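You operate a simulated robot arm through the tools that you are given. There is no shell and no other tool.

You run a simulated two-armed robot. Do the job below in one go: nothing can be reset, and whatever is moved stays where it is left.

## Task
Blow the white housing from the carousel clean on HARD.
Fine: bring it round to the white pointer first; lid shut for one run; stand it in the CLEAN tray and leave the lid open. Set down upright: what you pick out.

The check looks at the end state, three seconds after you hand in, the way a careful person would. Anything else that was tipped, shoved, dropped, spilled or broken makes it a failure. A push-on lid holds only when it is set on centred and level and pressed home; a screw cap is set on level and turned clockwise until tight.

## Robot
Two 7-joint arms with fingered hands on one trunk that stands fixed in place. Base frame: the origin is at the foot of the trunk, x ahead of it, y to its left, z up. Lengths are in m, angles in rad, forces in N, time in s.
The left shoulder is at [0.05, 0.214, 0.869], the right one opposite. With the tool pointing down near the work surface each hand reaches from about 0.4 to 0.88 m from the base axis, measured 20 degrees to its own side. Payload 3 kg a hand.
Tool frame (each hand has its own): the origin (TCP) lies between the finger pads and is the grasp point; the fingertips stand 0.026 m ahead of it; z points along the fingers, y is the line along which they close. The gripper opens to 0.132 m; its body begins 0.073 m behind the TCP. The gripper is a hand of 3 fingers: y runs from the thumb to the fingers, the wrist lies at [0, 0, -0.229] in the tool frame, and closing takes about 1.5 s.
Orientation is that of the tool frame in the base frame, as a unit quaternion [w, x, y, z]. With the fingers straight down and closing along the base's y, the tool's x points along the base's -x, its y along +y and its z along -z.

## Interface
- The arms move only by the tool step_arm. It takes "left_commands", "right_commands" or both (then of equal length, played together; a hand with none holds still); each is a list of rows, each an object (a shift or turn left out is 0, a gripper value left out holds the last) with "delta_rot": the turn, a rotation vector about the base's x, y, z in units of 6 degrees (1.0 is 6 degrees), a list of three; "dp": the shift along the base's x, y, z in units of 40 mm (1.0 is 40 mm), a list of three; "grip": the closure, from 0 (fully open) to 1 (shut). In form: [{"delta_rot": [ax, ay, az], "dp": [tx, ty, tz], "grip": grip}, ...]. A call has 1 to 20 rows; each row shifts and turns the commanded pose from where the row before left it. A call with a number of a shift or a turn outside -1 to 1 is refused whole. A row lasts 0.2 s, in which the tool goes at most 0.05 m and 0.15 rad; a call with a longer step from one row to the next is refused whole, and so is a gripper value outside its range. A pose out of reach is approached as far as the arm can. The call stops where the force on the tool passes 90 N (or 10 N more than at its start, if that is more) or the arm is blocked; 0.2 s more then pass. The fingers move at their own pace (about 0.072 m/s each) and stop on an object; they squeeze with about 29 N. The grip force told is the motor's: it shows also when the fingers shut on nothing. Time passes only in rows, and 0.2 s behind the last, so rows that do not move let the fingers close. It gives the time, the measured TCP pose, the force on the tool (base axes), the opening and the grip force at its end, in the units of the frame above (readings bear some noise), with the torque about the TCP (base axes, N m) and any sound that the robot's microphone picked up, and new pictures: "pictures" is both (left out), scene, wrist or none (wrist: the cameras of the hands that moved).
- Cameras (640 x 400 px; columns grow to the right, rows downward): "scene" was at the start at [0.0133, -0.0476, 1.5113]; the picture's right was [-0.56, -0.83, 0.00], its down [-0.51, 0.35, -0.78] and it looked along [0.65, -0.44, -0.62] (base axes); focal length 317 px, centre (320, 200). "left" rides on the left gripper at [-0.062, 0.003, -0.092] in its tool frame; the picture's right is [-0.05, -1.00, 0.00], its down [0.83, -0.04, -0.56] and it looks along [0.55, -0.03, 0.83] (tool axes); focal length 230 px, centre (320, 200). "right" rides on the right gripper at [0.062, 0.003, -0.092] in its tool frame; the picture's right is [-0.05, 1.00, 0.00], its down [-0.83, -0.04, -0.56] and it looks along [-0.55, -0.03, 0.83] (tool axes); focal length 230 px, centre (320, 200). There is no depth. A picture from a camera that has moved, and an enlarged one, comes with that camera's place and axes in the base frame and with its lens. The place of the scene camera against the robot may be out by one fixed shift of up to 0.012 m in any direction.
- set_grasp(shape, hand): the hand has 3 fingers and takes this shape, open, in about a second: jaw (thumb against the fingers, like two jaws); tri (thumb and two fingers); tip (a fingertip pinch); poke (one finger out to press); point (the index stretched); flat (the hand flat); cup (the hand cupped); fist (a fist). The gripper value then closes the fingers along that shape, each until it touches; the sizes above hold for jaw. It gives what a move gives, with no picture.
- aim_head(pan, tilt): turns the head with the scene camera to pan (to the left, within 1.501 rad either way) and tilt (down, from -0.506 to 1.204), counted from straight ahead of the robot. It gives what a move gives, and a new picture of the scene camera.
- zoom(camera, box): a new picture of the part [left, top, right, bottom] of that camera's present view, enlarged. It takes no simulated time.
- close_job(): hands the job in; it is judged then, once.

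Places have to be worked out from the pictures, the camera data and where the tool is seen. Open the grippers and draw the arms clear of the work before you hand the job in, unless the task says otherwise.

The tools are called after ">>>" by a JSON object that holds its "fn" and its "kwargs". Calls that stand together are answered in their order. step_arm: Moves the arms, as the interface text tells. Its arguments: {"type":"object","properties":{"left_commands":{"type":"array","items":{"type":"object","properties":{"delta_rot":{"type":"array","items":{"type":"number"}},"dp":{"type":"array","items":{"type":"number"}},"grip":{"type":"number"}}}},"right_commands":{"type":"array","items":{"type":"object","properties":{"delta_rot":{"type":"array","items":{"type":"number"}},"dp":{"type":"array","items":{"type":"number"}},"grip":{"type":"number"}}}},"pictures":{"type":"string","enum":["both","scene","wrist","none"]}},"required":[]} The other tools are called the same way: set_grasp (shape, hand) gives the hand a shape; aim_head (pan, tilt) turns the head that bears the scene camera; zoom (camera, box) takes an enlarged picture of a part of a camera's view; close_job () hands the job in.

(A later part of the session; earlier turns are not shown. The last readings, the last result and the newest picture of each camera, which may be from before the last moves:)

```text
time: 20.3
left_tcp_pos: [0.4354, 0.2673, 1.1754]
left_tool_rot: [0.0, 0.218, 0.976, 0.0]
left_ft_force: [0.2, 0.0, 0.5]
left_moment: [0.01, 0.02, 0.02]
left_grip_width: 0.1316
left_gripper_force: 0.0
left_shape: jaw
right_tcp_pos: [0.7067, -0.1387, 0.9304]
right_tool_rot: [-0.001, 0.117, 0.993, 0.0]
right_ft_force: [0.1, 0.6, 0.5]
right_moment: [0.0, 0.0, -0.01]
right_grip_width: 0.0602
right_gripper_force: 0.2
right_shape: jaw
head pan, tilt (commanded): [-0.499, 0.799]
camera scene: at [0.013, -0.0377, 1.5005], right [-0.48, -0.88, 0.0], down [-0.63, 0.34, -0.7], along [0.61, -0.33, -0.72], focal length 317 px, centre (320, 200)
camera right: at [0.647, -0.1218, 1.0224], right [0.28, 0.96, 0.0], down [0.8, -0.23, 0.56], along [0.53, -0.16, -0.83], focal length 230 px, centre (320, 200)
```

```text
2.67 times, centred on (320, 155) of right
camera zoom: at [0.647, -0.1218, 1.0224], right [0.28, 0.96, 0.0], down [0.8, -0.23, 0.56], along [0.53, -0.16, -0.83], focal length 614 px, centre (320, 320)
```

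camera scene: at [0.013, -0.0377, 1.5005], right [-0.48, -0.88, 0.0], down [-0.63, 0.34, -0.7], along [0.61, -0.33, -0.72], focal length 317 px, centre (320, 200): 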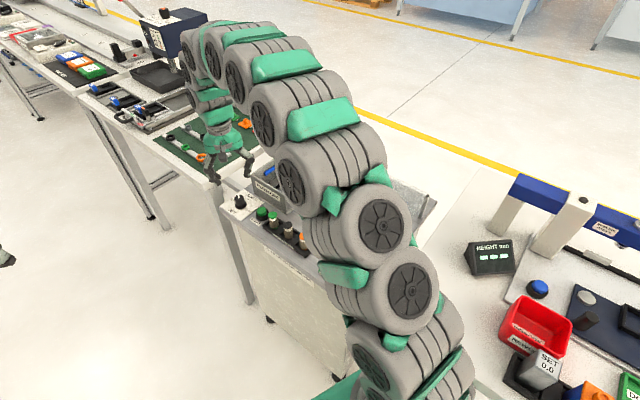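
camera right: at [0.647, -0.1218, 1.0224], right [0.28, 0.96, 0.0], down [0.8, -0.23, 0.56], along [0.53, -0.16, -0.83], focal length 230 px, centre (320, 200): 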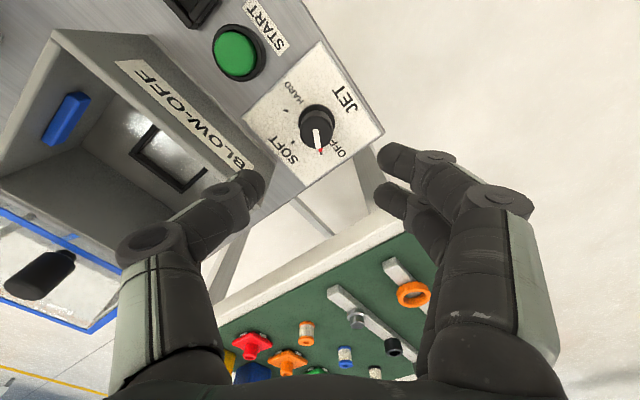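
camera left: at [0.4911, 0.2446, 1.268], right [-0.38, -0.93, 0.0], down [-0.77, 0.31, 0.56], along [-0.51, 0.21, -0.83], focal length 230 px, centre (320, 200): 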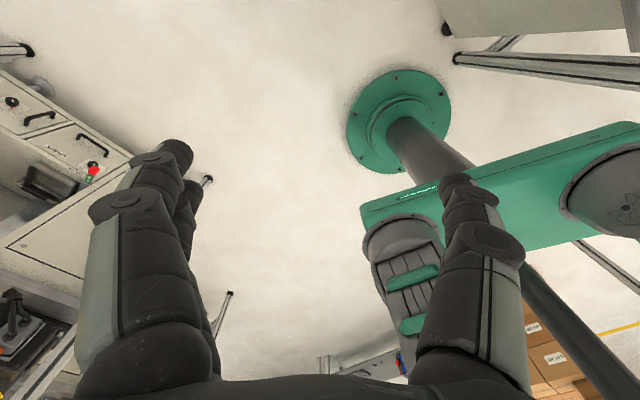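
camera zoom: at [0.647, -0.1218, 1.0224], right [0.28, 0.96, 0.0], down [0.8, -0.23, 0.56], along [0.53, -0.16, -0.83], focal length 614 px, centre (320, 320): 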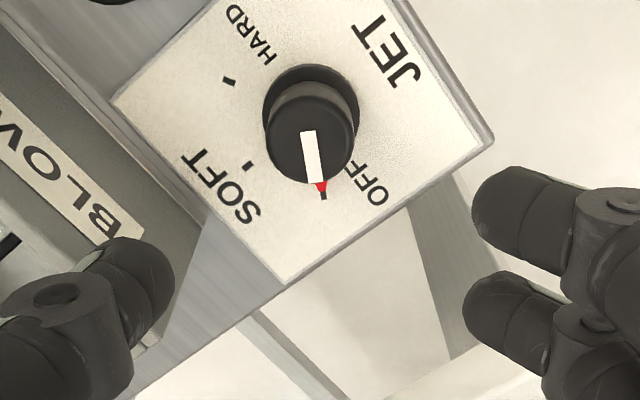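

The axis is at ≈(0.701,-0.1415). To keep the knuckles off the box wall I yaw 30° back toward the table's long axis, centre over the knob, and lower with the fingers at ~50 mm opening.

>>> {"fn": "step_arm", "kwargs": {"right_commands": [{"dp": [-0.028, -0.014, 0], "delta_rot": [0, 0, -1], "grip": 0.62}, {"dp": [-0.028, -0.014, 0], "delta_rot": [0, 0, -1]}, {"dp": [-0.028, -0.014, 0], "delta_rot": [0, 0, -1]}, {"dp": [-0.028, -0.014, 0], "delta_rot": [0, 0, -1]}, {"dp": [-0.028, -0.014, 0], "delta_rot": [0, 0, -1]}, {"dp": [0, 0, -0.6]}, {"dp": [0, 0, -0.6]}, {"dp": [0, 0, -0.5]}, {}]}}

>>> {"fn": "zoom", "kwargs": {"camera": "right", "box": [160, 80, 480, 280]}}

```text
time: 22.3
left_tcp_pos: [0.4347, 0.2687, 1.1756]
left_tool_rot: [0.0, 0.217, 0.976, 0.0]
left_ft_force: [-0.3, 0.2, 0.2]
left_moment: [0.04, -0.03, -0.04]
left_grip_width: 0.1321
left_gripper_force: 0.1
left_shape: jaw
right_tcp_pos: [0.6993, -0.1433, 0.8615]
right_tool_rot: [0.0, 0.371, 0.929, 0.0]
right_ft_force: [-0.1, 0.5, -0.4]
right_moment: [0.0, -0.02, -0.03]
right_grip_width: 0.0508
right_gripper_force: 0.1
right_shape: jaw
head pan, tilt (commanded): [-0.499, 0.799]
camera scene: at [0.013, -0.0377, 1.5005], right [-0.48, -0.88, 0.0], down [-0.63, 0.34, -0.7], along [0.61, -0.33, -0.72], focal length 317 px, centre (320, 200)
camera right: at [0.6572, -0.0982, 0.9532], right [0.72, 0.69, 0.0], down [0.57, -0.6, 0.56], along [0.38, -0.4, -0.83], focal length 230 px, centre (320, 200)
```

scene: 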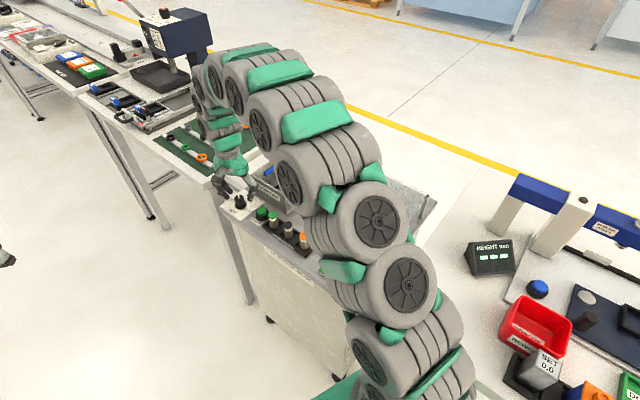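
right: 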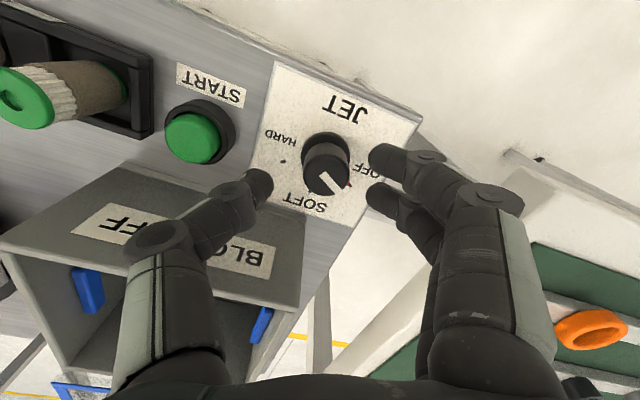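

```text
2.00 times, centred on (320, 180) of right
camera zoom: at [0.6572, -0.0982, 0.9532], right [0.72, 0.69, 0.0], down [0.57, -0.6, 0.56], along [0.38, -0.4, -0.83], focal length 460 px, centre (320, 240)
```

zoom: 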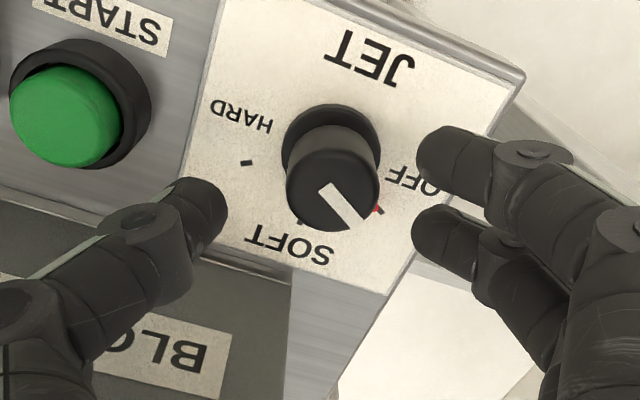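

The knob lies between the fingers with clearance all round. I lower to z≈0.845, centre by a few mm, and close on the knob.

>>> {"fn": "step_arm", "kwargs": {"right_commands": [{"dp": [0.04, 0.07, -0.2]}, {"dp": [0, 0, -0.22]}, {"grip": 1}, {"grip": 1}, {"grip": 1}, {"grip": 1}, {"grip": 1}]}}

>>> {"fn": "zoom", "kwargs": {"camera": "right", "box": [160, 80, 480, 280]}}

```text
time: 23.9
left_tcp_pos: [0.434, 0.2679, 1.1754]
left_tool_rot: [0.0, 0.218, 0.976, -0.001]
left_ft_force: [0.2, 0.4, 0.1]
left_moment: [0.0, 0.03, 0.02]
left_grip_width: 0.1316
left_gripper_force: 0.1
left_shape: jaw
right_tcp_pos: [0.7011, -0.1412, 0.8441]
right_tool_rot: [0.0, 0.37, 0.929, 0.0]
right_ft_force: [-3.4, 1.2, -6.0]
right_moment: [0.0, 0.0, -0.04]
right_grip_width: 0.0175
right_gripper_force: 29.4
right_shape: jaw
head pan, tilt (commanded): [-0.499, 0.799]
camera scene: at [0.0131, -0.0377, 1.5005], right [-0.48, -0.88, 0.0], down [-0.63, 0.34, -0.7], along [0.61, -0.33, -0.72], focal length 317 px, centre (320, 200)
camera right: at [0.6587, -0.0961, 0.9368], right [0.72, 0.69, 0.0], down [0.57, -0.6, 0.55], along [0.38, -0.4, -0.83], focal length 230 px, centre (320, 200)
```

scene: 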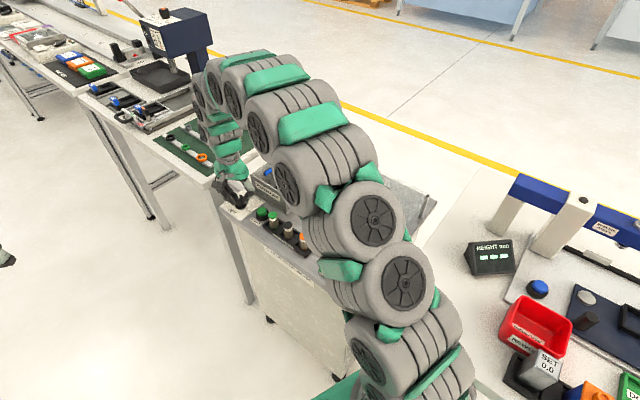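
right: 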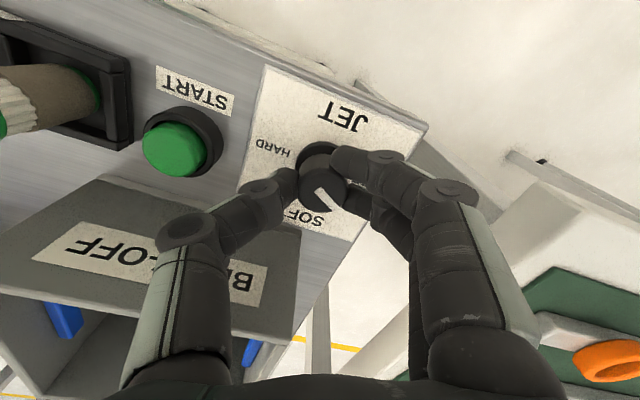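

```text
2.00 times, centred on (320, 180) of right
camera zoom: at [0.6587, -0.0961, 0.9368], right [0.72, 0.69, 0.0], down [0.57, -0.6, 0.55], along [0.38, -0.4, -0.83], focal length 460 px, centre (320, 240)
```

zoom: 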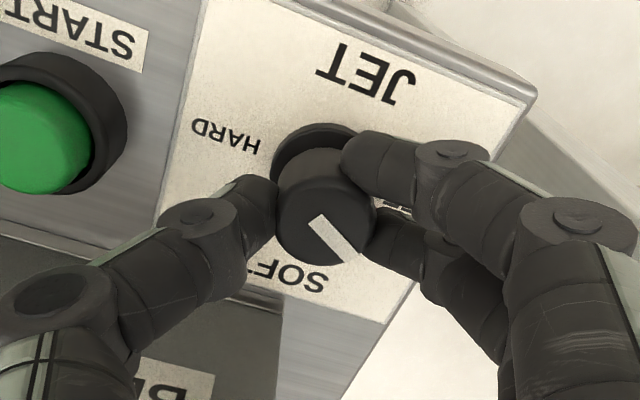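

The knob is held. I turn clockwise (−z) by 60° first and check the pointer.

>>> {"fn": "step_arm", "kwargs": {"right_commands": [{"delta_rot": [0, 0, -1]}, {"delta_rot": [0, 0, -1]}, {"delta_rot": [0, 0, -1]}, {"delta_rot": [0, 0, -1]}, {"delta_rot": [0, 0, -1]}, {"delta_rot": [0, 0, -1]}, {"delta_rot": [0, 0, -1]}, {"delta_rot": [0, 0, -1]}, {"delta_rot": [0, 0, -1]}, {"delta_rot": [0, 0, -1]}, {}]}}

>>> {"fn": "zoom", "kwargs": {"camera": "right", "box": [160, 80, 480, 280]}}

```text
time: 26.3
left_tcp_pos: [0.4355, 0.2682, 1.1759]
left_tool_rot: [0.0, 0.217, 0.976, 0.0]
left_ft_force: [-0.4, -0.6, -1.2]
left_moment: [-0.05, -0.01, 0.0]
left_grip_width: 0.1319
left_gripper_force: 0.1
left_shape: jaw
right_tcp_pos: [0.702, -0.1393, 0.846]
right_tool_rot: [0.0, 0.785, 0.619, 0.0]
right_ft_force: [12.8, 13.5, -13.4]
right_moment: [0.24, -0.32, 0.07]
right_grip_width: 0.0163
right_gripper_force: 28.6
right_shape: jaw
head pan, tilt (commanded): [-0.499, 0.799]
camera scene: at [0.0134, -0.0375, 1.5005], right [-0.48, -0.88, 0.0], down [-0.63, 0.34, -0.7], along [0.61, -0.33, -0.72], focal length 317 px, centre (320, 200)
camera right: at [0.7186, -0.08, 0.9374], right [0.96, -0.28, 0.0], down [-0.24, -0.8, 0.55], along [-0.16, -0.53, -0.83], focal length 230 px, centre (320, 200)
```

scene: 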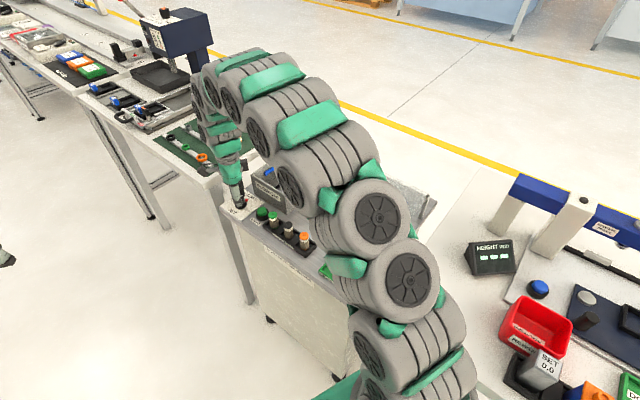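
right: 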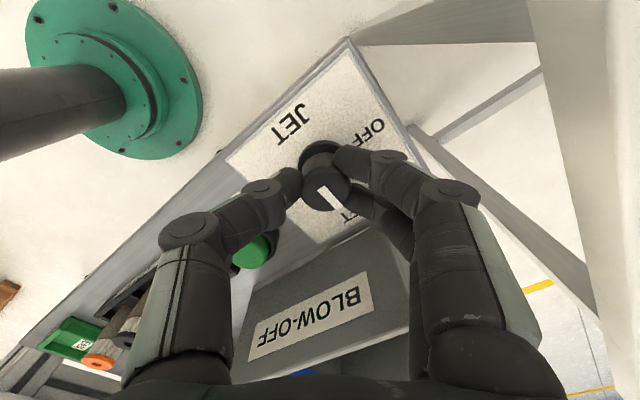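

```text
2.00 times, centred on (320, 180) of right
camera zoom: at [0.7186, -0.08, 0.9374], right [0.96, -0.28, 0.0], down [-0.24, -0.8, 0.55], along [-0.16, -0.53, -0.83], focal length 460 px, centre (320, 240)
```

zoom: 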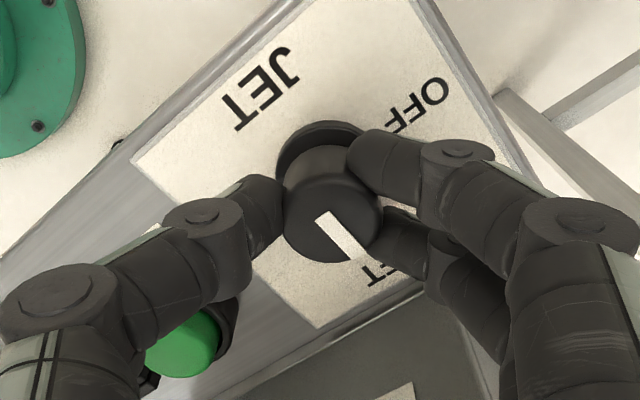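

The knob turned with the hand to SOFT. I open slightly, lift, rotate back 60°, and come down for the second 60°.

>>> {"fn": "step_arm", "kwargs": {"right_commands": [{"grip": 0.62}, {"grip": 0.62}, {"grip": 0.62}, {"dp": [0, 0, 0.5]}, {"dp": [0, 0, 0.3], "delta_rot": [0, 0, 1]}, {"delta_rot": [0, 0, 1]}, {"delta_rot": [0, 0, 1]}, {"delta_rot": [0, 0, 1]}, {"delta_rot": [0, 0, 1]}, {"delta_rot": [0, 0, 1]}, {"delta_rot": [0, 0, 1]}, {"delta_rot": [0, 0, 1]}, {"delta_rot": [0, 0, 1]}, {"delta_rot": [0, 0, 1]}, {}]}}

>>> {"fn": "zoom", "kwargs": {"camera": "right", "box": [160, 80, 480, 280]}}

```text
time: 29.5
left_tcp_pos: [0.4329, 0.2677, 1.1756]
left_tool_rot: [0.0, 0.217, 0.976, -0.001]
left_ft_force: [0.4, -0.1, -0.5]
left_moment: [-0.01, 0.01, -0.02]
left_grip_width: 0.1321
left_gripper_force: 0.0
left_shape: jaw
right_tcp_pos: [0.7006, -0.1416, 0.8776]
right_tool_rot: [0.0, 0.37, 0.929, 0.0]
right_ft_force: [-0.1, -0.3, 0.3]
right_moment: [0.01, -0.01, 0.0]
right_grip_width: 0.0498
right_gripper_force: 0.0
right_shape: jaw
head pan, tilt (commanded): [-0.499, 0.799]
camera scene: at [0.013, -0.0377, 1.5005], right [-0.48, -0.88, 0.0], down [-0.63, 0.34, -0.7], along [0.61, -0.33, -0.72], focal length 317 px, centre (320, 200)
camera right: at [0.6574, -0.0947, 0.97], right [0.72, 0.69, 0.0], down [0.57, -0.6, 0.56], along [0.38, -0.4, -0.83], focal length 230 px, centre (320, 200)
```

scene: 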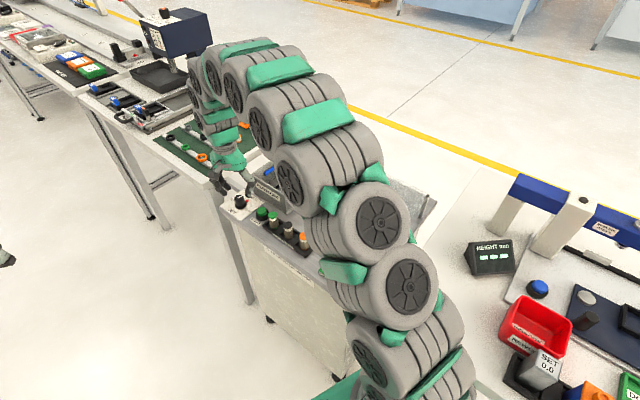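
right: 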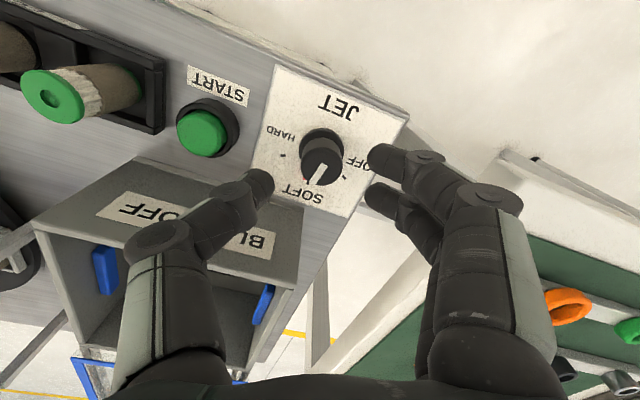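

```text
2.00 times, centred on (320, 180) of right
camera zoom: at [0.6574, -0.0947, 0.97], right [0.72, 0.69, 0.0], down [0.57, -0.6, 0.56], along [0.38, -0.4, -0.83], focal length 460 px, centre (320, 240)
```

zoom: 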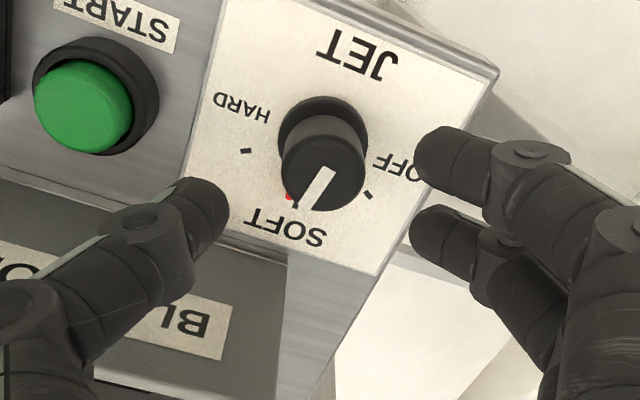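

The red pointer now sits at SOFT (slightly past it, ~-75°), HARD at ≈-126°. I lower again, grip, and turn a further 52° clockwise.

>>> {"fn": "step_arm", "kwargs": {"right_commands": [{"dp": [0, 0, -0.4]}, {"dp": [0.01, 0.01, -0.4]}, {"grip": 1}, {"grip": 1}, {"grip": 1}, {"grip": 1}, {"grip": 1}, {"delta_rot": [0, 0, -1]}, {"delta_rot": [0, 0, -1]}, {"delta_rot": [0, 0, -1]}, {"delta_rot": [0, 0, -1]}, {"delta_rot": [0, 0, -1]}, {"delta_rot": [0, 0, -1]}, {"delta_rot": [0, 0, -1]}, {"delta_rot": [0, 0, -1]}, {"delta_rot": [0, 0, -0.7]}, {}]}}

>>> {"fn": "zoom", "kwargs": {"camera": "right", "box": [160, 80, 480, 280]}}

```text
time: 33.1
left_tcp_pos: [0.4339, 0.2694, 1.1751]
left_tool_rot: [0.0, 0.216, 0.976, 0.0]
left_ft_force: [0.8, -0.6, 0.4]
left_moment: [-0.04, 0.01, -0.01]
left_grip_width: 0.1319
left_gripper_force: 0.2
left_shape: jaw
right_tcp_pos: [0.7025, -0.1402, 0.847]
right_tool_rot: [-0.001, 0.741, 0.671, 0.002]
right_ft_force: [11.3, 36.6, -14.8]
right_moment: [0.67, -0.3, 0.1]
right_grip_width: 0.0161
right_gripper_force: 29.2
right_shape: jaw
head pan, tilt (commanded): [-0.499, 0.799]
camera scene: at [0.0134, -0.0372, 1.5005], right [-0.48, -0.88, 0.0], down [-0.63, 0.34, -0.7], along [0.61, -0.33, -0.72], focal length 317 px, centre (320, 200)
camera right: at [0.7112, -0.0776, 0.9377], right [0.99, -0.15, 0.0], down [-0.13, -0.82, 0.55], along [-0.08, -0.55, -0.83], focal length 230 px, centre (320, 200)
```

scene: 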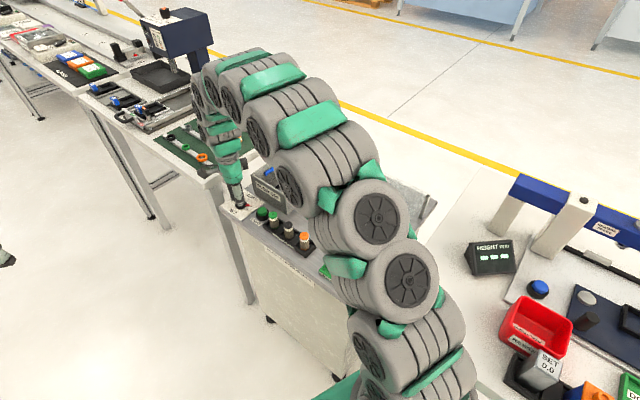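
right: 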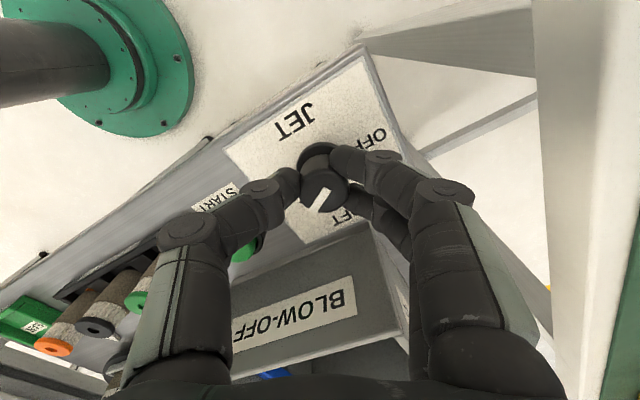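

```text
2.00 times, centred on (320, 180) of right
camera zoom: at [0.7112, -0.0776, 0.9377], right [0.99, -0.15, 0.0], down [-0.13, -0.82, 0.55], along [-0.08, -0.55, -0.83], focal length 460 px, centre (320, 240)
```

zoom: 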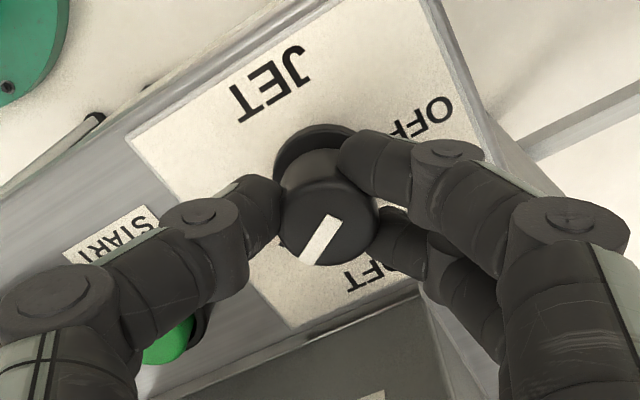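

The white mark now points at about -130°, matching the HARD tick. I release, lift clear and check the dial.

>>> {"fn": "step_arm", "kwargs": {"right_commands": [{"grip": 0.62}, {"grip": 0.62}, {"grip": 0.62}, {"dp": [0, 0, 0.5]}, {"dp": [0, 0, 1]}, {"dp": [0, 0, 1], "delta_rot": [0, 0, 1]}, {"dp": [0, 0, 1], "delta_rot": [0, 0, 1]}, {"delta_rot": [0, 0, 0.5], "grip": 0}, {}]}}

>>> {"fn": "zoom", "kwargs": {"camera": "right", "box": [200, 80, 440, 230]}}

```text
time: 35.1
left_tcp_pos: [0.4332, 0.268, 1.1748]
left_tool_rot: [0.001, 0.217, 0.976, 0.0]
left_ft_force: [1.0, 0.7, -0.3]
left_moment: [0.0, 0.0, 0.02]
left_grip_width: 0.1318
left_gripper_force: 0.0
left_shape: jaw
right_tcp_pos: [0.7013, -0.1414, 0.9874]
right_tool_rot: [0.0, 0.647, 0.762, 0.0]
right_ft_force: [0.2, 0.2, 0.3]
right_moment: [0.0, -0.02, -0.02]
right_grip_width: 0.1317
right_gripper_force: 0.1
right_shape: jaw
head pan, tilt (commanded): [-0.499, 0.799]
camera scene: at [0.013, -0.0377, 1.5005], right [-0.48, -0.88, 0.0], down [-0.63, 0.34, -0.7], along [0.61, -0.33, -0.72], focal length 317 px, centre (320, 200)
camera right: at [0.6942, -0.08, 1.0793], right [0.99, 0.11, 0.0], down [0.09, -0.83, 0.56], along [0.06, -0.55, -0.83], focal length 230 px, centre (320, 200)
```

scene: 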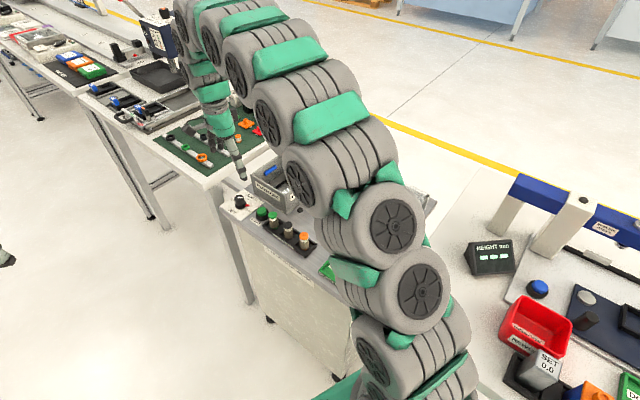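
right: 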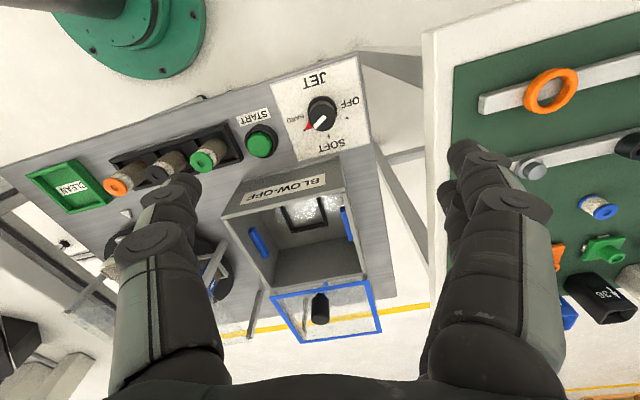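

```text
2.67 times, centred on (320, 155) of right
camera zoom: at [0.6942, -0.08, 1.0793], right [0.99, 0.11, 0.0], down [0.09, -0.83, 0.56], along [0.06, -0.55, -0.83], focal length 614 px, centre (320, 320)
```

zoom: 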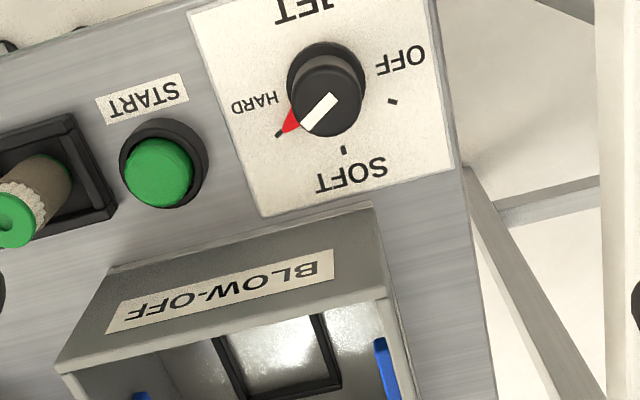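

The dial points exactly at HARD. Now I zoom on the box interior, nest and lid to measure them.

>>> {"fn": "zoom", "kwargs": {"camera": "right", "box": [200, 160, 400, 350]}}

```text
2.11 times, centred on (300, 255) of right
camera zoom: at [0.6942, -0.08, 1.0793], right [0.99, 0.11, 0.0], down [0.09, -0.83, 0.56], along [0.06, -0.55, -0.83], focal length 484 px, centre (362, 84)
```

zoom: 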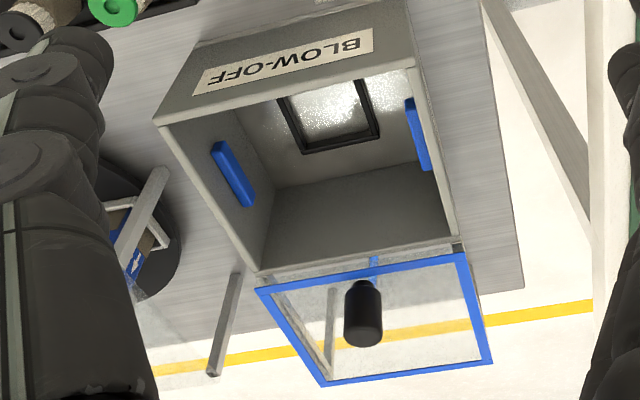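

Measured: table yaw ≈22°, box rim at z≈0.866, nest frame centre ≈(0.693,-0.288), ~58 mm square. Next I move the right hand above the white housing at ≈(0.448,-0.368), fingers closing along the table's long axis to stay clear of guard and knob.

>>> {"fn": "step_arm", "kwargs": {"right_commands": [{"dp": [0, 0, 0.8]}, {"dp": [-0.704, -0.629, 0.7], "delta_rot": [0, 0, 0.25]}, {"dp": [-0.704, -0.629, 0], "delta_rot": [0, 0, 0.25]}, {"dp": [-0.704, -0.629, 0], "delta_rot": [0, 0, 0.25]}, {"dp": [-0.704, -0.629, 0], "delta_rot": [0, 0, 0.25]}, {"dp": [-0.704, -0.629, 0], "delta_rot": [0, 0, 0.25]}, {"dp": [-0.704, -0.629, 0], "delta_rot": [0, 0, 0.25]}, {"dp": [-0.704, -0.629, 0], "delta_rot": [0, 0, 0.25]}, {"dp": [-0.704, -0.629, -0.5], "delta_rot": [0, 0, 0.25]}, {"dp": [-0.704, -0.629, -0.8], "delta_rot": [0, 0, 0.1]}, {}]}}

>>> {"fn": "zoom", "kwargs": {"camera": "right", "box": [220, 60, 420, 210]}}

```text
time: 37.5
left_tcp_pos: [0.4348, 0.2678, 1.176]
left_tool_rot: [0.0, 0.217, 0.976, -0.001]
left_ft_force: [-0.1, -0.6, -0.3]
left_moment: [-0.02, 0.0, -0.01]
left_grip_width: 0.1318
left_gripper_force: 0.1
left_shape: jaw
right_tcp_pos: [0.4462, -0.3681, 0.9944]
right_tool_rot: [0.001, 0.559, 0.829, 0.001]
right_ft_force: [0.7, 0.3, 0.7]
right_moment: [-0.03, -0.01, -0.01]
right_grip_width: 0.132
right_gripper_force: 0.1
right_shape: jaw
head pan, tilt (commanded): [-0.499, 0.799]
camera scene: at [0.013, -0.0377, 1.5005], right [-0.48, -0.88, 0.0], down [-0.63, 0.34, -0.7], along [0.61, -0.33, -0.72], focal length 317 px, centre (320, 200)
camera right: at [0.4268, -0.3087, 1.0851], right [0.95, 0.33, 0.0], down [0.27, -0.79, 0.56], along [0.18, -0.53, -0.83], focal length 230 px, centre (320, 200)
```

scene: 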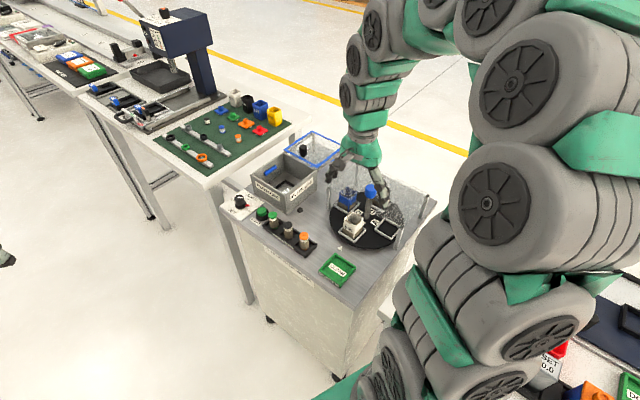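
right: 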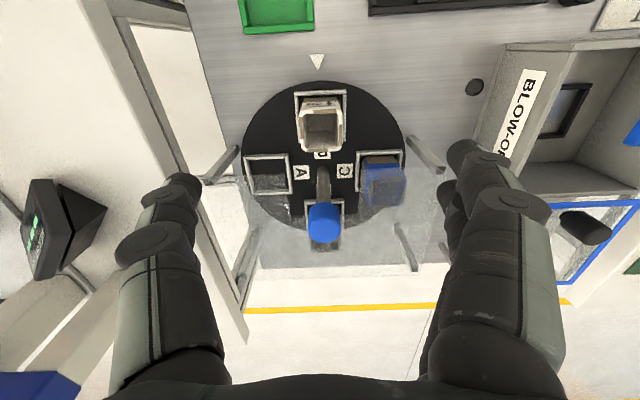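

```text
2.67 times, centred on (320, 135) of right
camera zoom: at [0.4268, -0.3087, 1.0851], right [0.95, 0.33, 0.0], down [0.27, -0.79, 0.56], along [0.18, -0.53, -0.83], focal length 614 px, centre (320, 373)
```

zoom: 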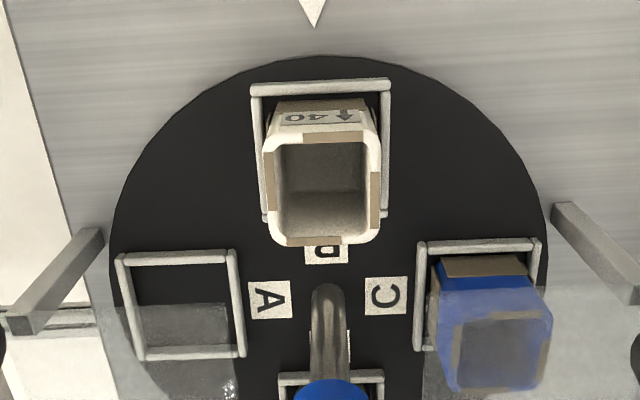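

The housing top centre is ≈(0.4487,-0.3715) and square to the tool. The hand is well placed (offset a few mm toward the near side for knob clearance); I descend to z≈0.857 with fingers slightly pre-closed.

>>> {"fn": "step_arm", "kwargs": {"right_commands": [{"dp": [0.04, -0.02, -0.7], "grip": 0.25}, {"dp": [0, 0, -0.7]}, {"dp": [0, 0, -0.7]}, {"dp": [0, 0, -0.7]}, {"dp": [0, 0, -0.6]}, {}]}}

>>> {"fn": "zoom", "kwargs": {"camera": "right", "box": [160, 80, 480, 280]}}

>>> {"fn": "zoom", "kwargs": {"camera": "scene", "box": [310, 140, 420, 260]}}

```text
time: 38.9
left_tcp_pos: [0.4348, 0.2681, 1.1754]
left_tool_rot: [0.0, 0.217, 0.976, 0.0]
left_ft_force: [0.4, 0.6, 0.6]
left_moment: [0.03, -0.02, 0.01]
left_grip_width: 0.1321
left_gripper_force: 0.0
left_shape: jaw
right_tcp_pos: [0.4484, -0.367, 0.858]
right_tool_rot: [0.0, 0.56, 0.829, 0.0]
right_ft_force: [-0.2, 0.3, 0.0]
right_moment: [0.0, 0.02, -0.02]
right_grip_width: 0.0992
right_gripper_force: 0.2
right_shape: jaw
head pan, tilt (commanded): [-0.499, 0.799]
camera scene: at [0.013, -0.0377, 1.5005], right [-0.48, -0.88, 0.0], down [-0.63, 0.34, -0.7], along [0.61, -0.33, -0.72], focal length 317 px, centre (320, 200)
camera right: at [0.4283, -0.3081, 0.9493], right [0.95, 0.32, 0.0], down [0.27, -0.79, 0.56], along [0.18, -0.53, -0.83], focal length 230 px, centre (320, 200)
```

scene: 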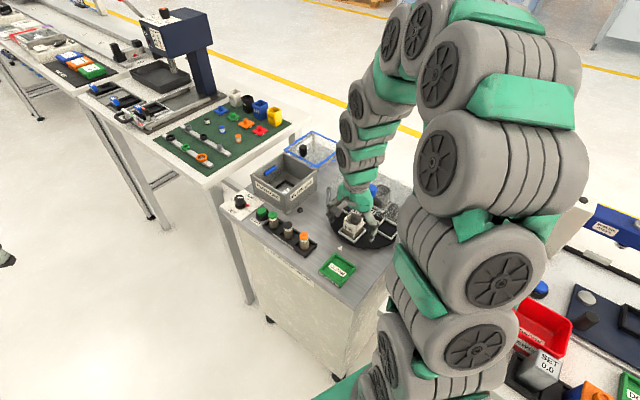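
right: 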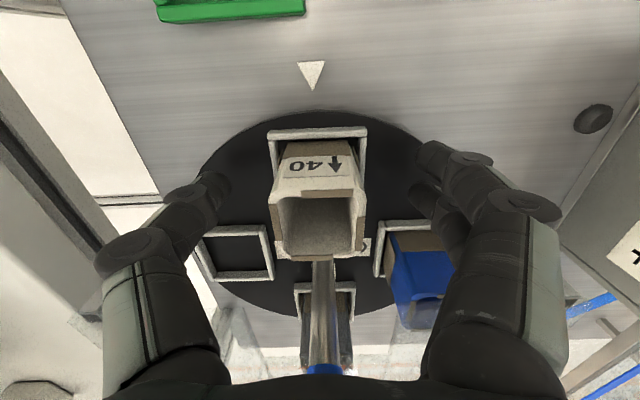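

```text
2.00 times, centred on (320, 180) of right
camera zoom: at [0.4283, -0.3081, 0.9493], right [0.95, 0.32, 0.0], down [0.27, -0.79, 0.56], along [0.18, -0.53, -0.83], focal length 460 px, centre (320, 240)
```

zoom: 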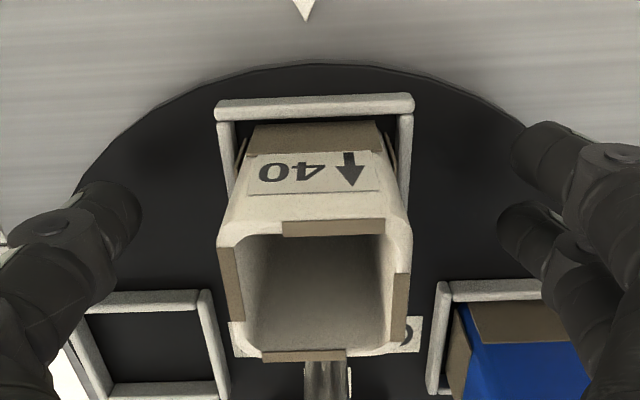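

```text
3.33 times, centred on (365, 200) of scene
camera zoom: at [0.013, -0.0377, 1.5005], right [-0.48, -0.88, 0.0], down [-0.63, 0.34, -0.7], along [0.61, -0.33, -0.72], focal length 1058 px, centre (170, 200)
```

zoom: 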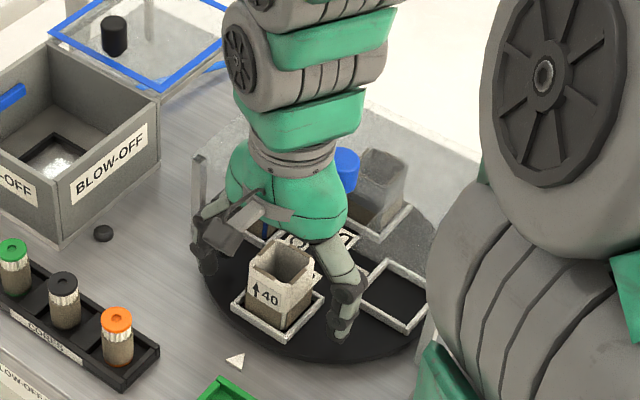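

No contact and the housing (≈38 mm square, top ≈0.873) is centred between the fingers. I close the grip on it.

>>> {"fn": "step_arm", "kwargs": {"right_commands": [{"grip": 1}, {"grip": 1}, {"grip": 1}, {"grip": 1}, {"grip": 1}, {"grip": 1}, {"grip": 1}], "pictures": "wrist"}}

>>> {"fn": "zoom", "kwargs": {"camera": "right", "box": [160, 80, 480, 280]}}

```text
time: 40.5
left_tcp_pos: [0.4341, 0.2671, 1.1755]
left_tool_rot: [0.001, 0.218, 0.976, -0.001]
left_ft_force: [-0.4, -0.2, 0.2]
left_moment: [0.0, -0.02, 0.03]
left_grip_width: 0.1317
left_gripper_force: 0.0
left_shape: jaw
right_tcp_pos: [0.449, -0.3662, 0.8568]
right_tool_rot: [0.0, 0.559, 0.829, 0.0]
right_ft_force: [-0.4, 0.8, -0.7]
right_moment: [0.0, 0.0, 0.01]
right_grip_width: 0.0341
right_gripper_force: 28.8
right_shape: jaw
head pan, tilt (commanded): [-0.499, 0.799]
camera right: at [0.4283, -0.3081, 0.9494], right [0.95, 0.32, 0.0], down [0.27, -0.79, 0.56], along [0.18, -0.53, -0.83], focal length 230 px, centre (320, 200)
```

right: 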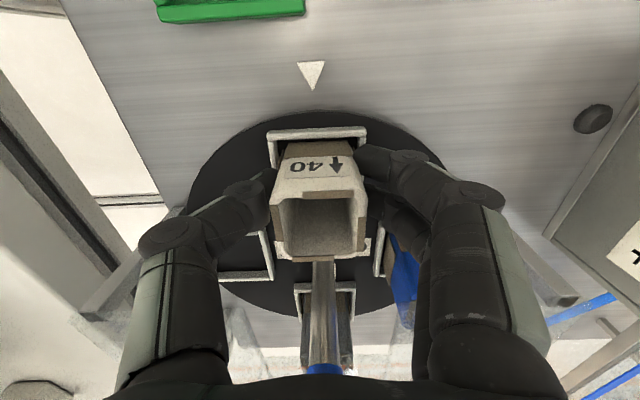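

```text
2.00 times, centred on (320, 180) of right
camera zoom: at [0.4283, -0.3081, 0.9494], right [0.95, 0.32, 0.0], down [0.27, -0.79, 0.56], along [0.18, -0.53, -0.83], focal length 460 px, centre (320, 240)
```

zoom: 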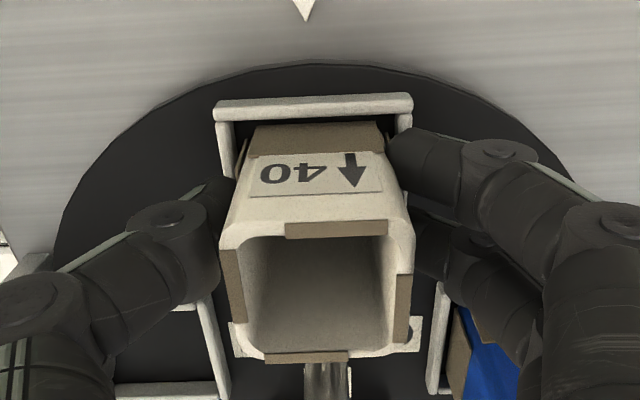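

The housing is gripped. I lift it straight up out of the slot.

>>> {"fn": "step_arm", "kwargs": {"right_commands": [{"dp": [0, 0, 0.4]}, {"dp": [0, 0, 0.6]}, {"dp": [0, 0, 0.8]}, {"dp": [0, 0, 0.8]}, {"dp": [0, 0, 0.8]}, {"dp": [0, 0, 0.6]}, {}]}}

>>> {"fn": "zoom", "kwargs": {"camera": "scene", "box": [310, 140, 420, 260]}}

```text
time: 42.1
left_tcp_pos: [0.435, 0.2684, 1.1745]
left_tool_rot: [0.0, 0.216, 0.976, 0.0]
left_ft_force: [0.6, -0.7, 0.0]
left_moment: [0.01, 0.03, 0.02]
left_grip_width: 0.1319
left_gripper_force: 0.1
left_shape: jaw
right_tcp_pos: [0.448, -0.3681, 1.0178]
right_tool_rot: [0.0, 0.56, 0.828, -0.001]
right_ft_force: [0.4, -0.6, -0.8]
right_moment: [-0.02, -0.02, 0.01]
right_grip_width: 0.0341
right_gripper_force: 29.6
right_shape: jaw
head pan, tilt (commanded): [-0.499, 0.799]
camera scene: at [0.013, -0.0377, 1.5005], right [-0.48, -0.88, 0.0], down [-0.63, 0.34, -0.7], along [0.61, -0.33, -0.72], focal length 317 px, centre (320, 200)
camera right: at [0.4282, -0.3087, 1.1089], right [0.95, 0.32, 0.0], down [0.27, -0.79, 0.55], along [0.18, -0.52, -0.83], focal length 230 px, centre (320, 200)
```

scene: 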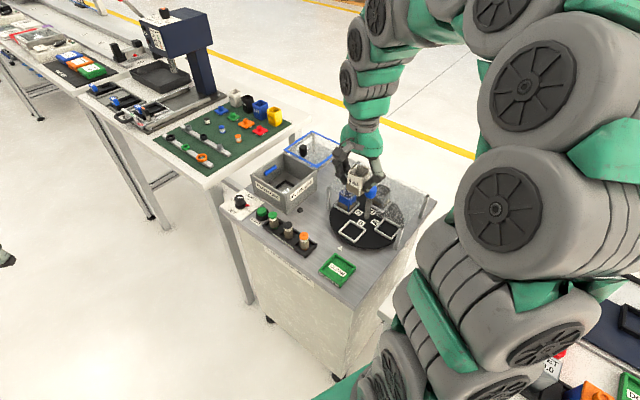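
right: 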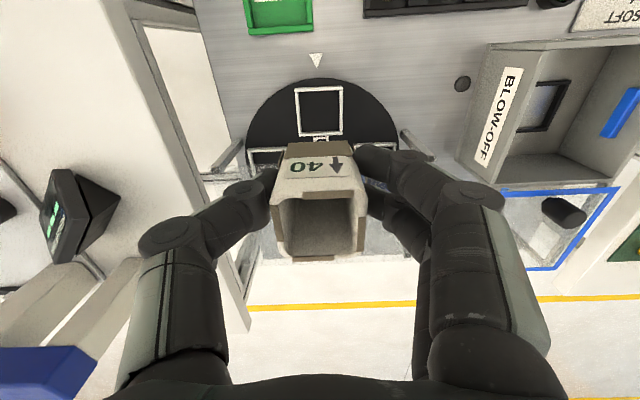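

```text
3.33 times, centred on (365, 200) of scene
camera zoom: at [0.013, -0.0377, 1.5005], right [-0.48, -0.88, 0.0], down [-0.63, 0.34, -0.7], along [0.61, -0.33, -0.72], focal length 1058 px, centre (170, 200)
```

zoom: 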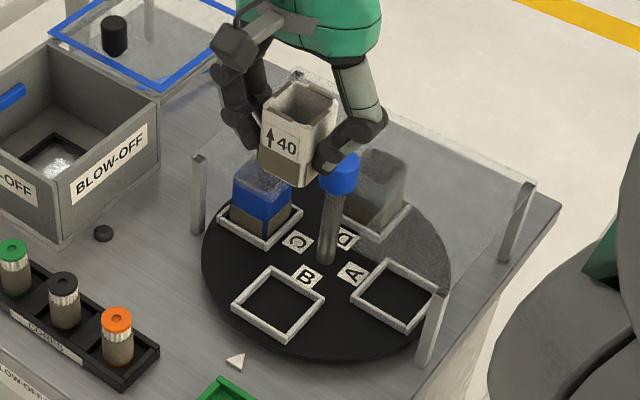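

The white housing is out and upright; all others untouched. I carry it over the blow-off box nest at ≈(0.693,-0.288), staying high, to check alignment.

>>> {"fn": "step_arm", "kwargs": {"right_commands": [{"dp": [0.878, 0.293, 0]}, {"dp": [0.878, 0.293, 0]}, {"dp": [0.878, 0.293, 0]}, {"dp": [0.878, 0.293, 0]}, {"dp": [0.878, 0.293, 0]}, {"dp": [0.878, 0.293, 0]}, {"dp": [0.878, 0.293, 0]}, {}, {}]}}

>>> {"fn": "zoom", "kwargs": {"camera": "right", "box": [200, 40, 440, 190]}}

```text
time: 44.1
left_tcp_pos: [0.4344, 0.2668, 1.1755]
left_tool_rot: [0.0, 0.217, 0.976, 0.0]
left_ft_force: [0.6, -0.8, 0.4]
left_moment: [-0.01, 0.02, 0.01]
left_grip_width: 0.132
left_gripper_force: 0.1
left_shape: jaw
right_tcp_pos: [0.696, -0.2842, 1.018]
right_tool_rot: [-0.001, 0.56, 0.829, 0.0]
right_ft_force: [0.0, -0.6, 0.2]
right_moment: [-0.02, 0.01, -0.01]
right_grip_width: 0.0339
right_gripper_force: 28.8
right_shape: jaw
head pan, tilt (commanded): [-0.499, 0.799]
camera scene: at [0.013, -0.0377, 1.5005], right [-0.48, -0.88, 0.0], down [-0.63, 0.34, -0.7], along [0.61, -0.33, -0.72], focal length 317 px, centre (320, 200)
camera right: at [0.6757, -0.2258, 1.1089], right [0.95, 0.32, 0.0], down [0.27, -0.79, 0.56], along [0.18, -0.53, -0.83], focal length 230 px, centre (320, 200)
```

scene: 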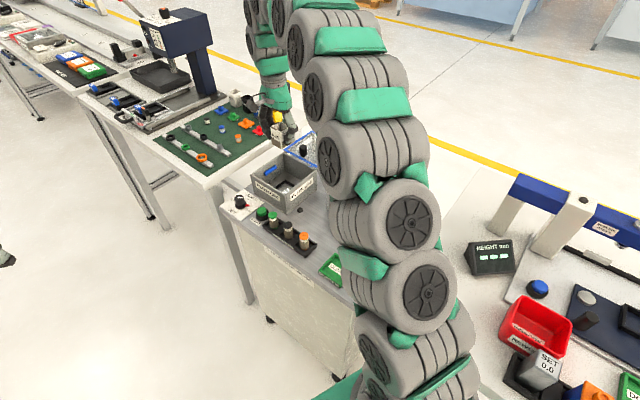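
right: 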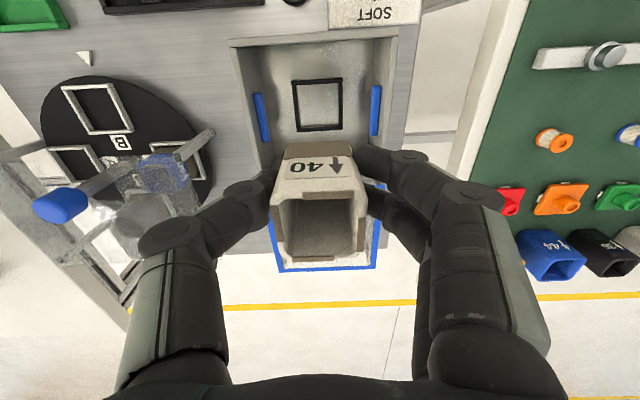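

```text
2.67 times, centred on (320, 115) of right
camera zoom: at [0.6757, -0.2258, 1.1089], right [0.95, 0.32, 0.0], down [0.27, -0.79, 0.56], along [0.18, -0.53, -0.83], focal length 614 px, centre (320, 427)
```

zoom: 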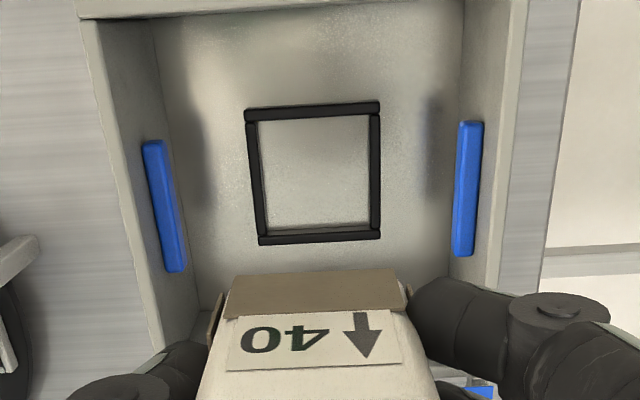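

The nest frame is clearly visible; relative to the housing I need ≈(-3,+4) mm. I correct that and descend until the housing base is near rim height, then check again.

>>> {"fn": "step_arm", "kwargs": {"right_commands": [{"dp": [-0.083, 0.095, -0.4]}, {"dp": [0, 0, -0.7]}, {"dp": [0, 0, -0.7]}, {"dp": [0, 0, -0.7]}, {}, {}]}}

>>> {"fn": "zoom", "kwargs": {"camera": "right", "box": [160, 40, 480, 240]}}

>>> {"fn": "zoom", "kwargs": {"camera": "scene", "box": [230, 90, 340, 220]}}

```text
time: 45.5
left_tcp_pos: [0.4346, 0.268, 1.1759]
left_tool_rot: [0.0, 0.218, 0.976, 0.0]
left_ft_force: [0.5, 0.2, 0.1]
left_moment: [0.0, -0.01, 0.0]
left_grip_width: 0.1317
left_gripper_force: 0.1
left_shape: jaw
right_tcp_pos: [0.6921, -0.2817, 0.9183]
right_tool_rot: [0.0, 0.56, 0.829, 0.0]
right_ft_force: [0.4, 0.3, -1.1]
right_moment: [0.02, -0.02, -0.03]
right_grip_width: 0.0337
right_gripper_force: 28.5
right_shape: jaw
head pan, tilt (commanded): [-0.499, 0.799]
camera scene: at [0.013, -0.0377, 1.5005], right [-0.48, -0.88, 0.0], down [-0.63, 0.34, -0.7], along [0.61, -0.33, -0.72], focal length 317 px, centre (320, 200)
camera right: at [0.6712, -0.2237, 1.0093], right [0.95, 0.32, 0.0], down [0.27, -0.79, 0.56], along [0.18, -0.53, -0.83], focal length 230 px, centre (320, 200)
```

scene: 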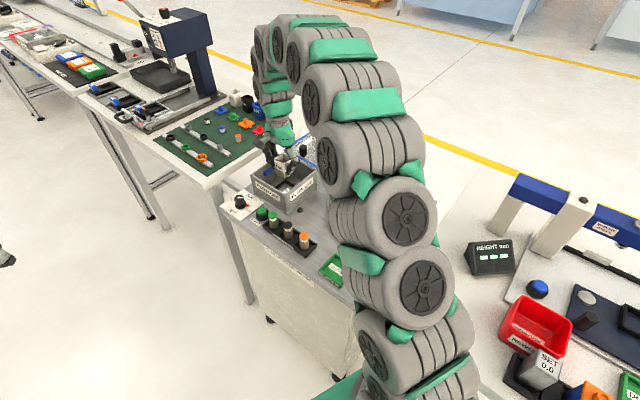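
right: 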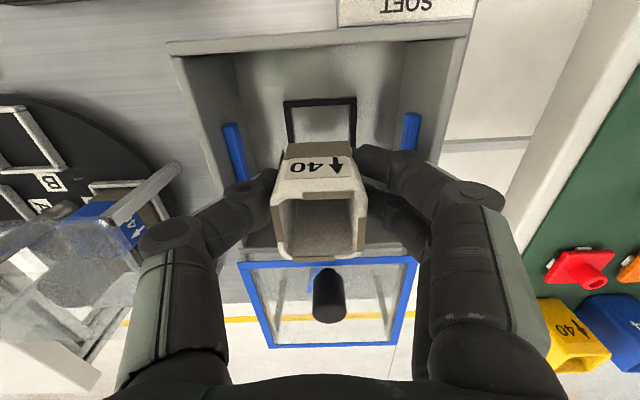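

```text
2.00 times, centred on (320, 140) of right
camera zoom: at [0.6712, -0.2237, 1.0093], right [0.95, 0.32, 0.0], down [0.27, -0.79, 0.56], along [0.18, -0.53, -0.83], focal length 460 px, centre (320, 320)
```

zoom: 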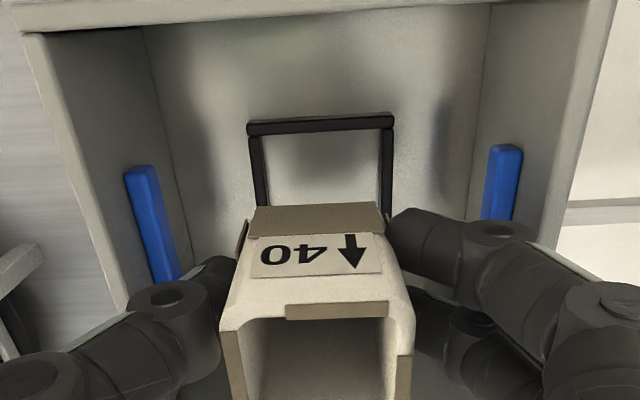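

```text
3.08 times, centred on (285, 155) of scene
camera zoom: at [0.013, -0.0377, 1.5005], right [-0.48, -0.88, 0.0], down [-0.63, 0.34, -0.7], along [0.61, -0.33, -0.72], focal length 976 px, centre (428, 338)
```

zoom: 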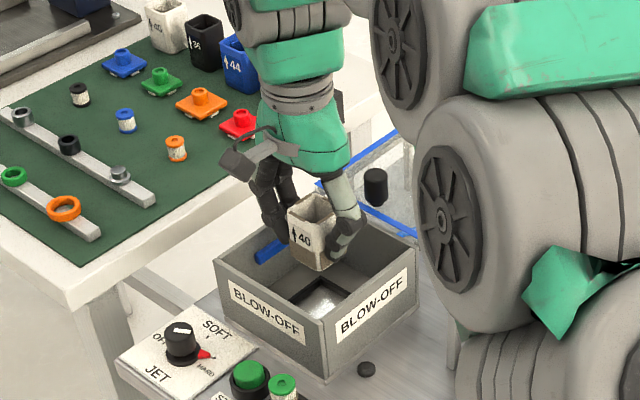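

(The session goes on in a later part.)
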